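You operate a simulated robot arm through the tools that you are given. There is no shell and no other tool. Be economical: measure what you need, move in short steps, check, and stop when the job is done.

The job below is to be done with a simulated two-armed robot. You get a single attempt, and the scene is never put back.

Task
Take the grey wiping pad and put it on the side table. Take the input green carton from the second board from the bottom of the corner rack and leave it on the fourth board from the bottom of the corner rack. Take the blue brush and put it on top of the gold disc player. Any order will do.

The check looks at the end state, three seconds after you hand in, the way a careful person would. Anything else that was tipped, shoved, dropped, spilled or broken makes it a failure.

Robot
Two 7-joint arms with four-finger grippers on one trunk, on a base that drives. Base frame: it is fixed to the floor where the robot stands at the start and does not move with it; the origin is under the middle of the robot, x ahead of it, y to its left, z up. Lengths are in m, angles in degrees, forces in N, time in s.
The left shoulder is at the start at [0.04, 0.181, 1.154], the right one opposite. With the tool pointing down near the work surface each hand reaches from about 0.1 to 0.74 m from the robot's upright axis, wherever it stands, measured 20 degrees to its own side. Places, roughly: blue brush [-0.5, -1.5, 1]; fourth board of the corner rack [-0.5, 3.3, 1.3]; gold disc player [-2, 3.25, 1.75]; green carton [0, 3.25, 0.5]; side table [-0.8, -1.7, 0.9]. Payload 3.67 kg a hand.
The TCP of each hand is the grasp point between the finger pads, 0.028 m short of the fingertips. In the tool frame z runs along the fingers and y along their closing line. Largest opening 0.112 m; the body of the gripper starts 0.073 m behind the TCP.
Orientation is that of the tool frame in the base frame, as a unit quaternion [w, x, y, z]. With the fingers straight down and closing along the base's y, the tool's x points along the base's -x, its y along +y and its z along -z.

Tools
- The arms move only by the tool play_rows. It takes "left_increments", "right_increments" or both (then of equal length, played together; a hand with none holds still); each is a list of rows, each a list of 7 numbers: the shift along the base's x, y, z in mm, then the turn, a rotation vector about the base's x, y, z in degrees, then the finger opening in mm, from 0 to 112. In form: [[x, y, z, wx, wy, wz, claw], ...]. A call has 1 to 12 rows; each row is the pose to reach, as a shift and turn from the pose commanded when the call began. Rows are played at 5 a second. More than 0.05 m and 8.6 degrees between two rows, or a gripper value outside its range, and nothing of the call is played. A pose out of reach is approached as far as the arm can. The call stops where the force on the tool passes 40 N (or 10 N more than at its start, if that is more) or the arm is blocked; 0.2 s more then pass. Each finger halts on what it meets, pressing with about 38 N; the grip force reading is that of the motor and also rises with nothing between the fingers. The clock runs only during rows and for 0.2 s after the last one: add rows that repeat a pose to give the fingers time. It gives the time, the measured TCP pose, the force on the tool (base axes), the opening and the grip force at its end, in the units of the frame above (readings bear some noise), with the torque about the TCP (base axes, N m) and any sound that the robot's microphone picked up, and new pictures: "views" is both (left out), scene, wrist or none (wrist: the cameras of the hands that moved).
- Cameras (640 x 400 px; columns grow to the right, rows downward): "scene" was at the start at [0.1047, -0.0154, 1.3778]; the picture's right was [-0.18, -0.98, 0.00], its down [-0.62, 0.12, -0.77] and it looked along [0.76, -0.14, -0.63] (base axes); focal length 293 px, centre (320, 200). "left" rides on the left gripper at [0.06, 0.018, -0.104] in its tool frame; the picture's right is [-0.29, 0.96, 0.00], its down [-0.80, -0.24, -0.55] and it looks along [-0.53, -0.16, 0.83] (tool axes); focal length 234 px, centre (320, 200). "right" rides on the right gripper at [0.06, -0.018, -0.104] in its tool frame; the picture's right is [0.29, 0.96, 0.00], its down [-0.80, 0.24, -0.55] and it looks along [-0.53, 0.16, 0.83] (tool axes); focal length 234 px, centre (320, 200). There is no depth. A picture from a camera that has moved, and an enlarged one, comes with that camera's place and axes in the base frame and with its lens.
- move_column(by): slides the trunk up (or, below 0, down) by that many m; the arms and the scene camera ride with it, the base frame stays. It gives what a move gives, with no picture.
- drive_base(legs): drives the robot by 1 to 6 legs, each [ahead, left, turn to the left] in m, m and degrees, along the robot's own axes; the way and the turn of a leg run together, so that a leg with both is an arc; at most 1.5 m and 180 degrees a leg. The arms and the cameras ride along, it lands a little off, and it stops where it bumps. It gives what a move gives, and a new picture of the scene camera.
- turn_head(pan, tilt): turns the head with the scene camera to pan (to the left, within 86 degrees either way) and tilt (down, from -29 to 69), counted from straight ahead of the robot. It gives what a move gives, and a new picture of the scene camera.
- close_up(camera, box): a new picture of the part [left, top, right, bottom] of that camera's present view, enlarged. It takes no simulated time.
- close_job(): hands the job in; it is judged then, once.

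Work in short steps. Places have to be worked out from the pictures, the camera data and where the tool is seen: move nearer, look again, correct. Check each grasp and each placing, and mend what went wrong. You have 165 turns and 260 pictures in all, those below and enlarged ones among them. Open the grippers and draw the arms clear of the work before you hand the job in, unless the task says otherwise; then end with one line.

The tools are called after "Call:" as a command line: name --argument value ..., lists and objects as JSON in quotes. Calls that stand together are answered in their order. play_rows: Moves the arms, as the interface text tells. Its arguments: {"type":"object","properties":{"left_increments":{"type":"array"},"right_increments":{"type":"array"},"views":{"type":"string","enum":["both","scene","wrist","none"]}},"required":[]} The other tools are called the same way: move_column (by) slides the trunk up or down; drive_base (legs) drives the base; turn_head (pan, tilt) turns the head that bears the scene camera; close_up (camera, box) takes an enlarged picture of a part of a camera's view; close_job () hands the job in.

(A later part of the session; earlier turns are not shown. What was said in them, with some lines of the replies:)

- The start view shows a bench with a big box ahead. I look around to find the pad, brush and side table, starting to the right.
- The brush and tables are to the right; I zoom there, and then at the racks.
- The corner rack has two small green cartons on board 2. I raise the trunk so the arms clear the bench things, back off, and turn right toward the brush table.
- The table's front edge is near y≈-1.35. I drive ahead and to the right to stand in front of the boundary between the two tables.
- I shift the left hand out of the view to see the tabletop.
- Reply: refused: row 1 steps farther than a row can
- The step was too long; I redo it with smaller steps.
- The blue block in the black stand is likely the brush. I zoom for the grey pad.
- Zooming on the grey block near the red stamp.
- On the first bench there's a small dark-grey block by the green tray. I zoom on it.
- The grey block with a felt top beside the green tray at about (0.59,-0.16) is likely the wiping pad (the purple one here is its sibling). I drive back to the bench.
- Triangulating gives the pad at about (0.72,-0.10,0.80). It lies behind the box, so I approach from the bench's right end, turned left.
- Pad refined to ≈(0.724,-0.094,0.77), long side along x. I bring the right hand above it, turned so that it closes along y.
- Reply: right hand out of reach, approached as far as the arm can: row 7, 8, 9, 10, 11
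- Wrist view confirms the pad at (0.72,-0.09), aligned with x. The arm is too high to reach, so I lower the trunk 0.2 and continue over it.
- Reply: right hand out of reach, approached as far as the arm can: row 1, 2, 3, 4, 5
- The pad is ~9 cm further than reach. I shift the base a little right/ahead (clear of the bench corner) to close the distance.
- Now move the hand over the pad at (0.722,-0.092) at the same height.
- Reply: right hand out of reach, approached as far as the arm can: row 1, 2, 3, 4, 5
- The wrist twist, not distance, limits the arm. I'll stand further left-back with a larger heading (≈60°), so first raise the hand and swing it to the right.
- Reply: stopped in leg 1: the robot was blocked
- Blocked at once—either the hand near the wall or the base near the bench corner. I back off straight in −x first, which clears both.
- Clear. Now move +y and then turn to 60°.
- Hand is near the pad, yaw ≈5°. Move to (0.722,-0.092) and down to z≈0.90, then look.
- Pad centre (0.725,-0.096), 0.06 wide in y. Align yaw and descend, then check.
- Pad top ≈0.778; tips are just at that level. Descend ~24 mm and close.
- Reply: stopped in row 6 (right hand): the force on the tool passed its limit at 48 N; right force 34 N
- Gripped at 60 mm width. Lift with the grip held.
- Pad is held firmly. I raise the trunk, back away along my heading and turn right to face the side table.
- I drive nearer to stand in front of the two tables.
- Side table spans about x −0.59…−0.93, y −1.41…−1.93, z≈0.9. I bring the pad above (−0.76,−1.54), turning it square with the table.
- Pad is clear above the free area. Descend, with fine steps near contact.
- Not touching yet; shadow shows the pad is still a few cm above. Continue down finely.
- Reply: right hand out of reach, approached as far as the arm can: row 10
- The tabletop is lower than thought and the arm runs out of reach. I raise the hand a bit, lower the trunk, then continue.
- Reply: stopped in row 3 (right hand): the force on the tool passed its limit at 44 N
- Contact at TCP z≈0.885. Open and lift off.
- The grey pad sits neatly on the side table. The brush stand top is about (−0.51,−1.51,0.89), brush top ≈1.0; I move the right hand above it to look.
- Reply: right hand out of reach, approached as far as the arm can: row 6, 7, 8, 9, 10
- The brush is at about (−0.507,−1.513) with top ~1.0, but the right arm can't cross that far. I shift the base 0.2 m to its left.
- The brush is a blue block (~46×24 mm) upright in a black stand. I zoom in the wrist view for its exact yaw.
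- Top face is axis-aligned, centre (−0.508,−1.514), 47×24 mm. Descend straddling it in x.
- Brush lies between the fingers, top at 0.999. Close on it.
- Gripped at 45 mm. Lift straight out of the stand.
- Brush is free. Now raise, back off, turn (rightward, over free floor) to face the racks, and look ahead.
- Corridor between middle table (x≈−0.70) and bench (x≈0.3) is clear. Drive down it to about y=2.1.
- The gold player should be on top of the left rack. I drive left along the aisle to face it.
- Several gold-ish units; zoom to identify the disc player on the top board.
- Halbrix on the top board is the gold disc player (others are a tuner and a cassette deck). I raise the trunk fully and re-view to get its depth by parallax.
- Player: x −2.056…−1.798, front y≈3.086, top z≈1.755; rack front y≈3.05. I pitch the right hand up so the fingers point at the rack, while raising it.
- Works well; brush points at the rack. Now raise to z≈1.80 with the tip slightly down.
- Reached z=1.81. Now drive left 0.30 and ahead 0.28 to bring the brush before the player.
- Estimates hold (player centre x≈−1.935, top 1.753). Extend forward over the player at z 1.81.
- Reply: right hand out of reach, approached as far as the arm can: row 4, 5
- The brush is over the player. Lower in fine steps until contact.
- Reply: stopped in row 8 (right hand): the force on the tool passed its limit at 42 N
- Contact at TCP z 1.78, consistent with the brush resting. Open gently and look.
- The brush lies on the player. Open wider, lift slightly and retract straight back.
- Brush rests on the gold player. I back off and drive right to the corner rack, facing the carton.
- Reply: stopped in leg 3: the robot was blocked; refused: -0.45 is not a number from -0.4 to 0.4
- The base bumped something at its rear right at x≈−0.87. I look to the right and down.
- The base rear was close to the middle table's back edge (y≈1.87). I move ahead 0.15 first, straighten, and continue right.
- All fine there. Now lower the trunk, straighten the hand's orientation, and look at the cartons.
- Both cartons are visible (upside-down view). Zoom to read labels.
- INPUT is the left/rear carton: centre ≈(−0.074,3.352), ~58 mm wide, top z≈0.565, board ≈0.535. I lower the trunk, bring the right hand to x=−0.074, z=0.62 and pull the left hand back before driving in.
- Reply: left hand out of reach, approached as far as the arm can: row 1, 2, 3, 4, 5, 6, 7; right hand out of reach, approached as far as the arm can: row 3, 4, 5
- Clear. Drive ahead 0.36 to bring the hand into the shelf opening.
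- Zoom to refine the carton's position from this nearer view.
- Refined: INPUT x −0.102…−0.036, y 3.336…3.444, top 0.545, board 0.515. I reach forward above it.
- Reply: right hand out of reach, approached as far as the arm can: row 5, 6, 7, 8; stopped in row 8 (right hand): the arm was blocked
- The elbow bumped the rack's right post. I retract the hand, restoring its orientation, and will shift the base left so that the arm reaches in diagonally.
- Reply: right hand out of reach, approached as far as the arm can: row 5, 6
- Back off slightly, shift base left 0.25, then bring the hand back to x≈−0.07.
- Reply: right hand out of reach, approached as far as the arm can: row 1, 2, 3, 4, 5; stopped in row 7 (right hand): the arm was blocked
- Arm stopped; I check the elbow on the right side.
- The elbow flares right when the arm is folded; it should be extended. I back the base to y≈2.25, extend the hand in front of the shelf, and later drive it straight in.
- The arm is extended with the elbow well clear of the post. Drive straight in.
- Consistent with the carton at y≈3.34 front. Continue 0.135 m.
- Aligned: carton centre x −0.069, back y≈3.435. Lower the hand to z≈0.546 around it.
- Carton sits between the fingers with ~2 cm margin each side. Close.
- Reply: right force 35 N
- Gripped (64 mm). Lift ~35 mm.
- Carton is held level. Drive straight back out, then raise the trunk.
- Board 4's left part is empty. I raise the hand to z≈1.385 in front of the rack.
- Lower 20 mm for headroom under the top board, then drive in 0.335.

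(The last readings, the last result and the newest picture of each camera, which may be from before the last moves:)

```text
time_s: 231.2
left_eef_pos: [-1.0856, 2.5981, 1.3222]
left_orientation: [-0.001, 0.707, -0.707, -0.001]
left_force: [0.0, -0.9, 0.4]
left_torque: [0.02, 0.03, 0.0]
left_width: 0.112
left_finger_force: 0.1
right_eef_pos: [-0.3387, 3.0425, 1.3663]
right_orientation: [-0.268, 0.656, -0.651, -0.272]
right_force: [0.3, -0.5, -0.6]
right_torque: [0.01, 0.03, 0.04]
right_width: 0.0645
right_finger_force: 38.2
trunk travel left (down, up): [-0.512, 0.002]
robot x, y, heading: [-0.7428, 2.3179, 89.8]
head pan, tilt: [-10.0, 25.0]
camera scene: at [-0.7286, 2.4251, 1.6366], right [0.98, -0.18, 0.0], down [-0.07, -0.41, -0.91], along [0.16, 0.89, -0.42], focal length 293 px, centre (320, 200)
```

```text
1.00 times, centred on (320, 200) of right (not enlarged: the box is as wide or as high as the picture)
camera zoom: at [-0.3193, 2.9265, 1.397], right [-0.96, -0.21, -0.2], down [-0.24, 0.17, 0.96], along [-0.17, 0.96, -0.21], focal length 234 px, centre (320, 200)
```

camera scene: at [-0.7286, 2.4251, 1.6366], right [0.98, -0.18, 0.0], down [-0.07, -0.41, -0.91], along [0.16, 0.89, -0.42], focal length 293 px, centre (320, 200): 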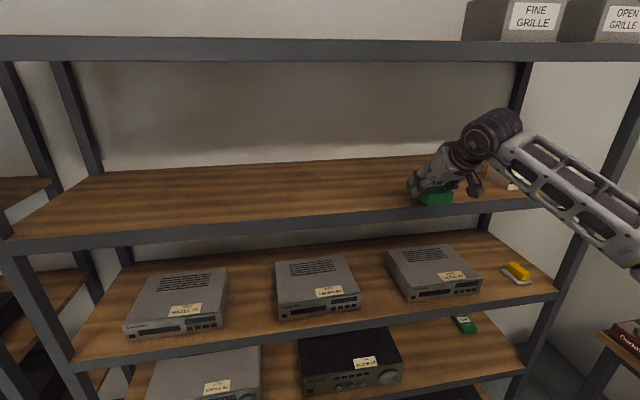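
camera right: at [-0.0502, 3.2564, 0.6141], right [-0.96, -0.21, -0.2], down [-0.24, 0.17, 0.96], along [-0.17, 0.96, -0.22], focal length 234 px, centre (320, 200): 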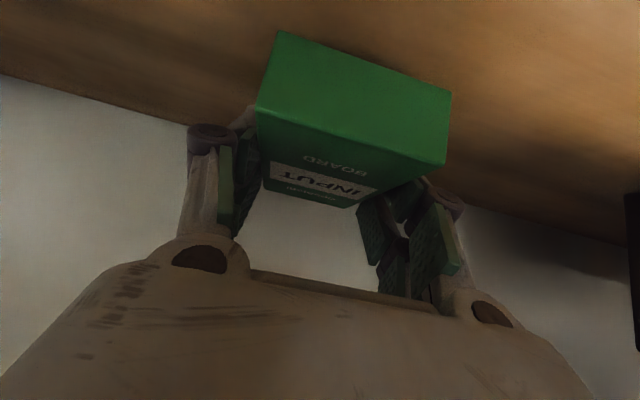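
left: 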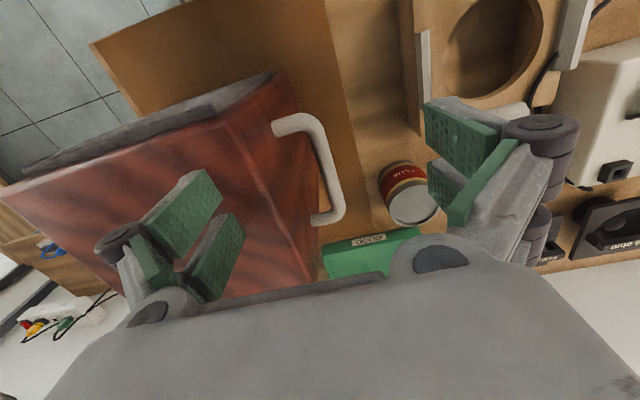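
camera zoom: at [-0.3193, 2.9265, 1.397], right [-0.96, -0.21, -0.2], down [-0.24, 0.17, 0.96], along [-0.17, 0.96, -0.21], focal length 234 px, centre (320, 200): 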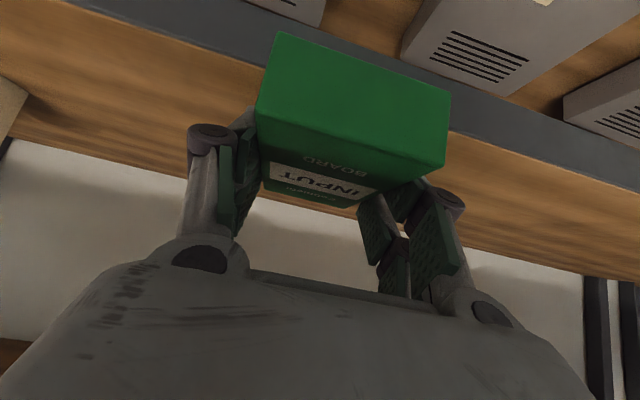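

Clearances look good. Continue 0.215 m in.

Call:
drive_base --legs '[[0.215, 0, 0]]'

Call:
close_up --camera "scene" --box '[340, 60, 640, 260]'

```text
time_s: 232.9
left_eef_pos: [-1.0858, 2.8104, 1.3218]
left_orientation: [0.0, 0.708, -0.706, -0.001]
left_force: [0.5, -1.0, 0.7]
left_torque: [0.06, 0.01, 0.0]
left_width: 0.1121
left_finger_force: 0.0
right_eef_pos: [-0.3394, 3.2556, 1.3667]
right_orientation: [-0.27, 0.656, -0.65, -0.272]
right_force: [-0.4, -0.6, -0.5]
right_torque: [0.03, 0.04, -0.02]
right_width: 0.0647
right_finger_force: 37.3
trunk travel left (down, up): [-0.512, 0.002]
robot x, y, heading: [-0.742, 2.5295, 89.7]
head pan, tilt: [-10.0, 25.0]
camera scene: at [-0.7287, 2.6376, 1.6368], right [0.98, -0.18, 0.0], down [-0.07, -0.41, -0.91], along [0.16, 0.89, -0.42], focal length 293 px, centre (320, 200)
```

scene: 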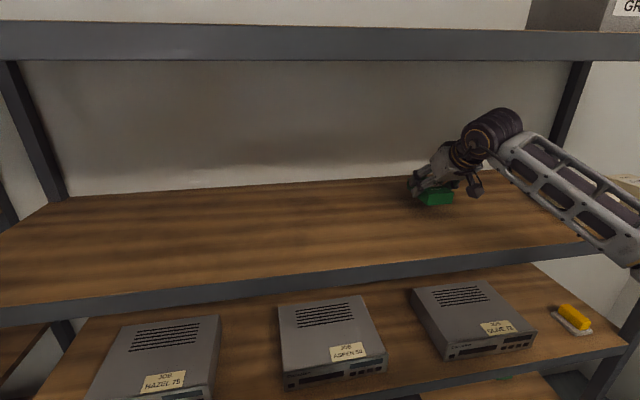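

```text
2.00 times, centred on (490, 160) of scene
camera zoom: at [-0.7287, 2.6376, 1.6368], right [0.98, -0.18, 0.0], down [-0.07, -0.41, -0.91], along [0.16, 0.89, -0.42], focal length 586 px, centre (-20, 280)
```

zoom: 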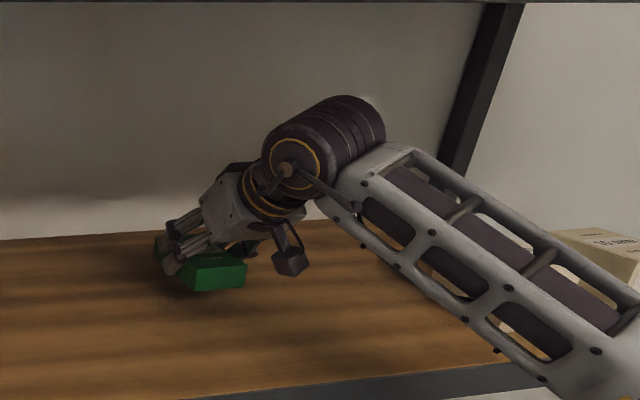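

Over the board, clear of the white boxes. Lower in fine steps to contact.

Call:
play_rows --right_increments '[[0, 0, -10, 0, 0, 0, 50], [0, 0, -18, 0, 0, 0, 50], [0, 0, -22, 0, 0, 0, 50], [0, 0, -26, 0, 0, 0, 50], [0, 0, -30, 0, 0, 0, 50], [0, 0, -34, 0, 0, 0, 50], [0, 0, -38, 0, 0, 0, 50], [0, 0, -42, 0, 0, 0, 50], [0, 0, -46, 0, 0, 0, 50], [0, 0, -50, 0, 0, 0, 50]]'

```text
time_s: 234.7
left_eef_pos: [-1.0868, 2.8113, 1.3217]
left_orientation: [0.0, 0.708, -0.706, 0.0]
left_force: [-0.1, -0.1, -0.5]
left_torque: [-0.04, -0.02, 0.0]
left_width: 0.1117
left_finger_force: 0.1
right_eef_pos: [-0.3379, 3.2592, 1.335]
right_orientation: [-0.275, 0.652, -0.649, -0.279]
right_force: [-2.8, -4.5, 9.8]
right_torque: [-0.42, -0.27, -0.19]
right_width: 0.0645
right_finger_force: 37.7
trunk travel left (down, up): [-0.512, 0.002]
robot x, y, heading: [-0.7482, 2.5324, 89.8]
head pan, tilt: [-10.0, 25.0]
stopped in row 9 (right hand): the force on the tool passed its limit at 44 N (the readings are from after the stop); the commanded pose is now the measured one
camera scene: at [-0.7291, 2.6406, 1.6363], right [0.98, -0.18, 0.0], down [-0.07, -0.42, -0.91], along [0.16, 0.89, -0.42], focal length 293 px, centre (320, 200)
camera right: at [-0.3189, 3.1434, 1.3637], right [-0.96, -0.21, -0.21], down [-0.24, 0.15, 0.96], along [-0.17, 0.97, -0.19], focal length 234 px, centre (320, 200)
```

scene: 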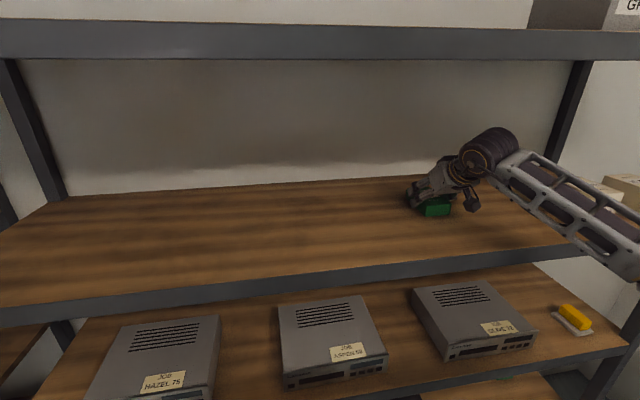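
right: 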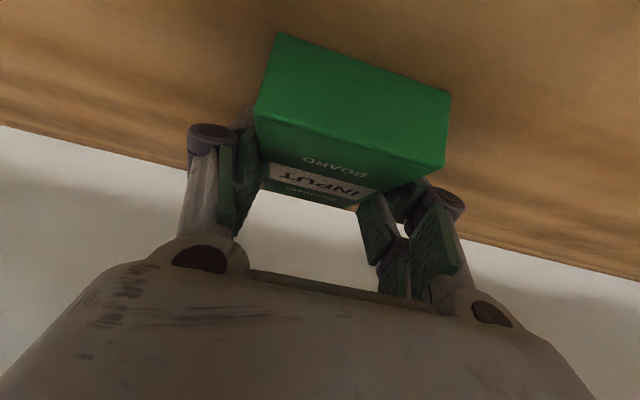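

Contact at the expected height. Open wide, then lift 32 mm.

Call:
play_rows --right_increments '[[0, 0, 0, 0, 0, 0, 66], [0, 0, 0, 0, 0, 0, 80], [0, 0, 0, 0, 0, 0, 98], [0, 0, 0, 0, 0, 0, 105], [0, 0, 10, 0, 0, 0, 105], [0, 0, 22, 0, 0, 0, 105], [0, 0, 34, 0, 0, 0, 105], [0, 0, 40, 0, 0, 0, 105]]'

```text
time_s: 236.5
left_eef_pos: [-1.0861, 2.8129, 1.321]
left_orientation: [0.001, 0.709, -0.706, -0.001]
left_force: [-0.6, 0.1, -0.4]
left_torque: [0.01, -0.01, -0.01]
left_width: 0.112
left_finger_force: 0.1
right_eef_pos: [-0.3371, 3.2613, 1.3719]
right_orientation: [-0.274, 0.652, -0.65, -0.277]
right_force: [-0.2, 0.2, 0.3]
right_torque: [0.0, -0.03, 0.02]
right_width: 0.105
right_finger_force: 0.1
trunk travel left (down, up): [-0.512, 0.002]
robot x, y, heading: [-0.7427, 2.5314, 90.0]
head pan, tilt: [-10.0, 25.0]
camera scene: at [-0.7287, 2.6417, 1.6364], right [0.98, -0.17, 0.0], down [-0.07, -0.42, -0.91], along [0.16, 0.89, -0.42], focal length 293 px, centre (320, 200)
camera right: at [-0.3181, 3.1445, 1.4016], right [-0.96, -0.21, -0.2], down [-0.24, 0.15, 0.96], along [-0.17, 0.97, -0.2], focal length 234 px, centre (320, 200)
```

scene: 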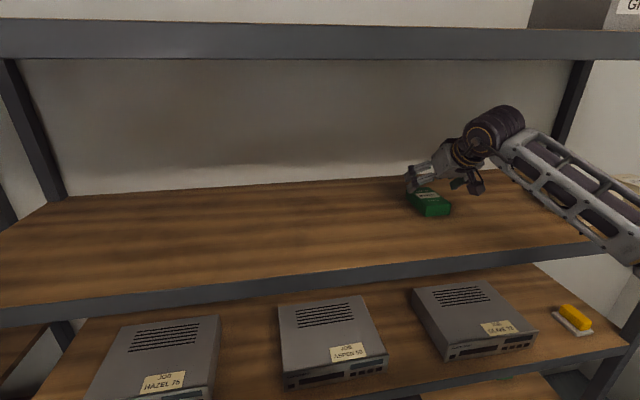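
right: 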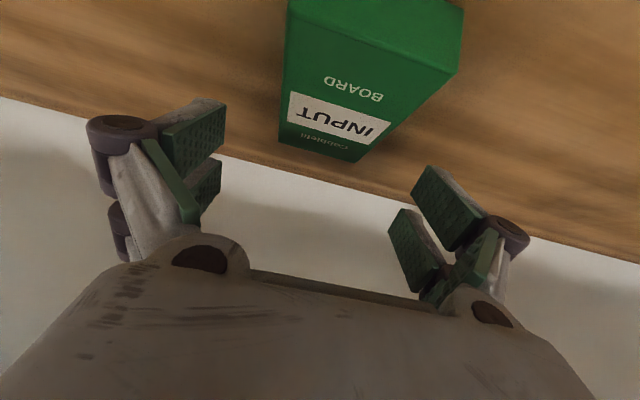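

Carton rests flat on board 4. Drive straight back to clear the rack and check everything.

Call:
drive_base --legs '[[-0.35, 0, 0]]'

Call:
turn_head --pan -10 --tilt 30

Call:
turn_head --pan 40 --tilt 5

Call:
turn_head --pan 86 --tilt 45

```text
time_s: 238.8
left_eef_pos: [-1.0866, 2.467, 1.3202]
left_orientation: [0.001, 0.709, -0.706, 0.0]
left_force: [-0.5, 1.2, -0.2]
left_torque: [-0.04, 0.0, -0.02]
left_width: 0.1119
left_finger_force: 0.0
right_eef_pos: [-0.3375, 2.9149, 1.3701]
right_orientation: [-0.273, 0.654, -0.648, -0.278]
right_force: [-0.2, -0.1, 0.9]
right_torque: [0.02, -0.04, -0.02]
right_width: 0.1052
right_finger_force: 0.1
trunk travel left (down, up): [-0.512, 0.002]
robot x, y, heading: [-0.7413, 2.1794, 89.9]
head pan, tilt: [-10.0, 25.0]
camera scene: at [-0.7289, 2.2961, 1.6362], right [0.98, -0.17, 0.0], down [-0.07, -0.42, -0.91], along [0.16, 0.89, -0.42], focal length 293 px, centre (320, 200)
```

scene: 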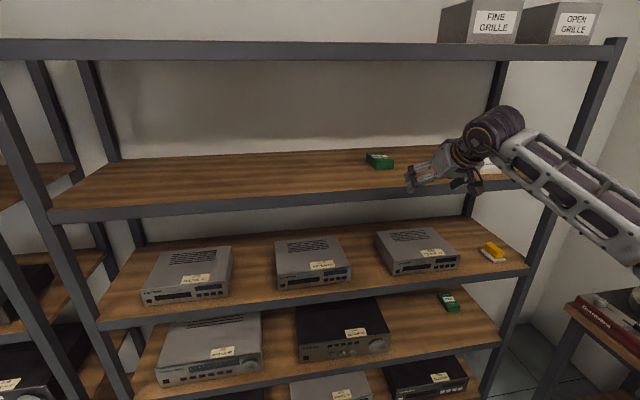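

```text
time_s: 239.5
left_eef_pos: [-1.0863, 2.4653, 1.3205]
left_orientation: [0.001, 0.708, -0.706, -0.001]
left_force: [-0.3, 0.2, -0.9]
left_torque: [-0.03, -0.01, -0.01]
left_width: 0.112
left_finger_force: 0.0
right_eef_pos: [-0.3379, 2.9138, 1.3714]
right_orientation: [-0.274, 0.653, -0.649, -0.277]
right_force: [-0.3, 0.8, -0.6]
right_torque: [-0.02, 0.0, 0.02]
right_width: 0.1051
right_finger_force: 0.0
trunk travel left (down, up): [-0.512, 0.002]
robot x, y, heading: [-0.7457, 2.1834, 90.0]
head pan, tilt: [-10.0, 30.0]
camera scene: at [-0.7292, 2.2925, 1.6285], right [0.98, -0.17, 0.0], down [-0.09, -0.49, -0.87], along [0.15, 0.85, -0.5], focal length 293 px, centre (320, 200)
```

scene: 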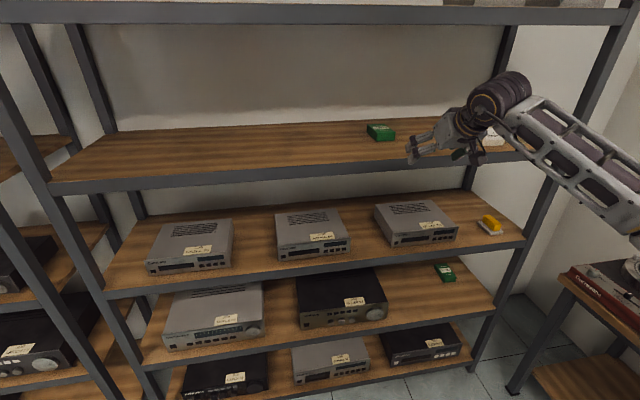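

```text
time_s: 240.7
left_eef_pos: [-1.0866, 2.4649, 1.3201]
left_orientation: [0.001, 0.709, -0.706, -0.001]
left_force: [0.4, -0.2, 0.7]
left_torque: [0.0, 0.01, -0.04]
left_width: 0.1122
left_finger_force: 0.0
right_eef_pos: [-0.3386, 2.9133, 1.3719]
right_orientation: [-0.274, 0.653, -0.649, -0.278]
right_force: [0.0, 0.5, 0.2]
right_torque: [0.01, 0.02, -0.01]
right_width: 0.105
right_finger_force: 0.1
trunk travel left (down, up): [-0.512, 0.002]
robot x, y, heading: [-0.7436, 2.1803, 89.8]
head pan, tilt: [40.0, 5.0]
camera scene: at [-0.8039, 2.2736, 1.6688], right [0.77, 0.64, 0.0], down [0.06, -0.07, -1.0], along [-0.64, 0.76, -0.09], focal length 293 px, centre (320, 200)
```

scene: 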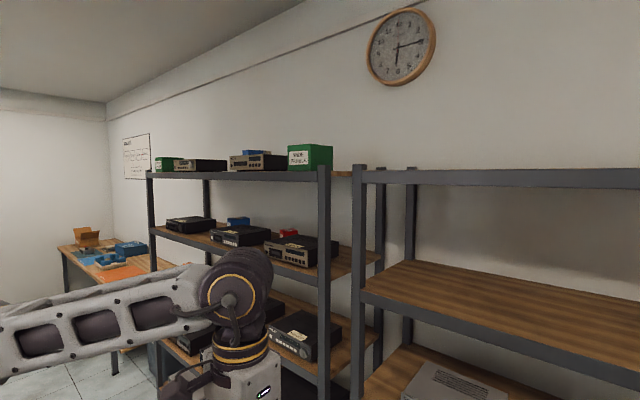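

```text
time_s: 241.8
left_eef_pos: [-1.0852, 2.4645, 1.3218]
left_orientation: [0.0, 0.709, -0.705, 0.0]
left_force: [0.0, 0.4, 0.5]
left_torque: [-0.01, -0.02, 0.0]
left_width: 0.112
left_finger_force: 0.1
right_eef_pos: [-0.3382, 2.914, 1.3726]
right_orientation: [-0.273, 0.654, -0.648, -0.278]
right_force: [-0.9, 0.1, 0.0]
right_torque: [0.05, -0.02, 0.02]
right_width: 0.105
right_finger_force: 0.1
trunk travel left (down, up): [-0.512, 0.002]
robot x, y, heading: [-0.7467, 2.1829, 89.9]
head pan, tilt: [85.9, 45.0]
camera scene: at [-0.8262, 2.209, 1.6059], right [0.07, 1.0, 0.0], down [0.7, -0.05, -0.71], along [-0.71, 0.05, -0.71], focal length 293 px, centre (320, 200)
```

scene: 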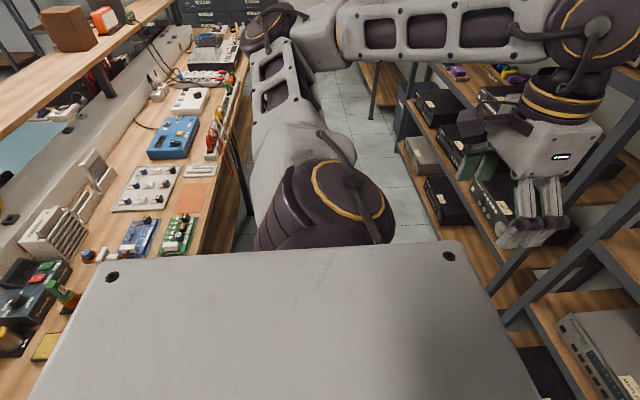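

Carton on board 4, brush visible on the gold player, pad on the side table; a last zoom on the brush confirms its rest.

Call:
turn_head --pan 50 --tilt 0

Call:
close_up --camera "scene" --box '[260, 120, 460, 220]'

```text
time_s: 242.9
left_eef_pos: [-1.0859, 2.4652, 1.3208]
left_orientation: [0.0, 0.709, -0.706, 0.0]
left_force: [-0.1, -0.3, -0.9]
left_torque: [0.01, 0.0, 0.04]
left_width: 0.1121
left_finger_force: 0.1
right_eef_pos: [-0.3372, 2.913, 1.3723]
right_orientation: [-0.275, 0.653, -0.649, -0.278]
right_force: [0.5, 0.0, -0.7]
right_torque: [-0.01, -0.03, -0.01]
right_width: 0.1051
right_finger_force: 0.0
trunk travel left (down, up): [-0.512, 0.002]
robot x, y, heading: [-0.7435, 2.1856, 90.0]
head pan, tilt: [50.0, 0.0]
camera scene: at [-0.814, 2.2608, 1.6768], right [0.64, 0.77, 0.0], down [0.0, 0.0, -1.0], along [-0.77, 0.64, 0.0], focal length 293 px, centre (320, 200)
```

scene: 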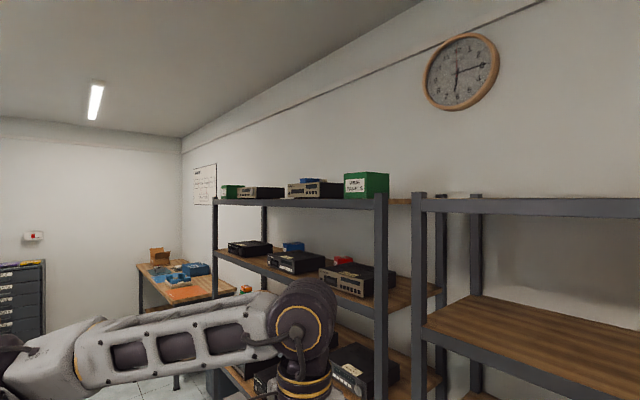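

```text
3.20 times, centred on (360, 170) of scene
camera zoom: at [-0.814, 2.2608, 1.6768], right [0.64, 0.77, 0.0], down [0.0, 0.0, -1.0], along [-0.77, 0.64, 0.0], focal length 937 px, centre (192, 296)
```

zoom: 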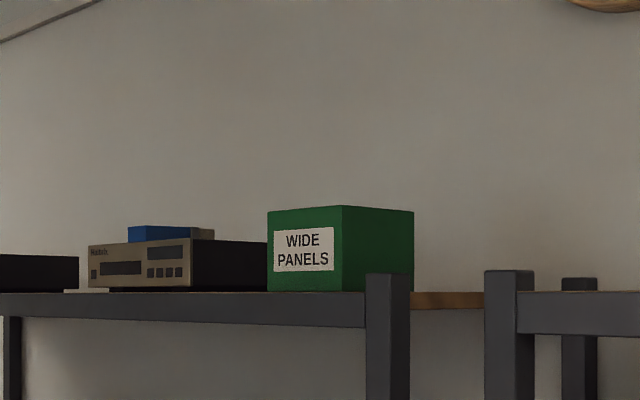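

The brush lies flat on the player; grippers are open and clear. Handing in.

Call:
close_job

```text
The job is handed in.
```

I handed the job in with all three items placed: the grey pad is on the side table, the blue brush lies on the gold disc player, and the INPUT green carton is on the fourth board of the corner rack. The base and right arm bumped things a few times on the way, but I saw nothing moved or tipped.
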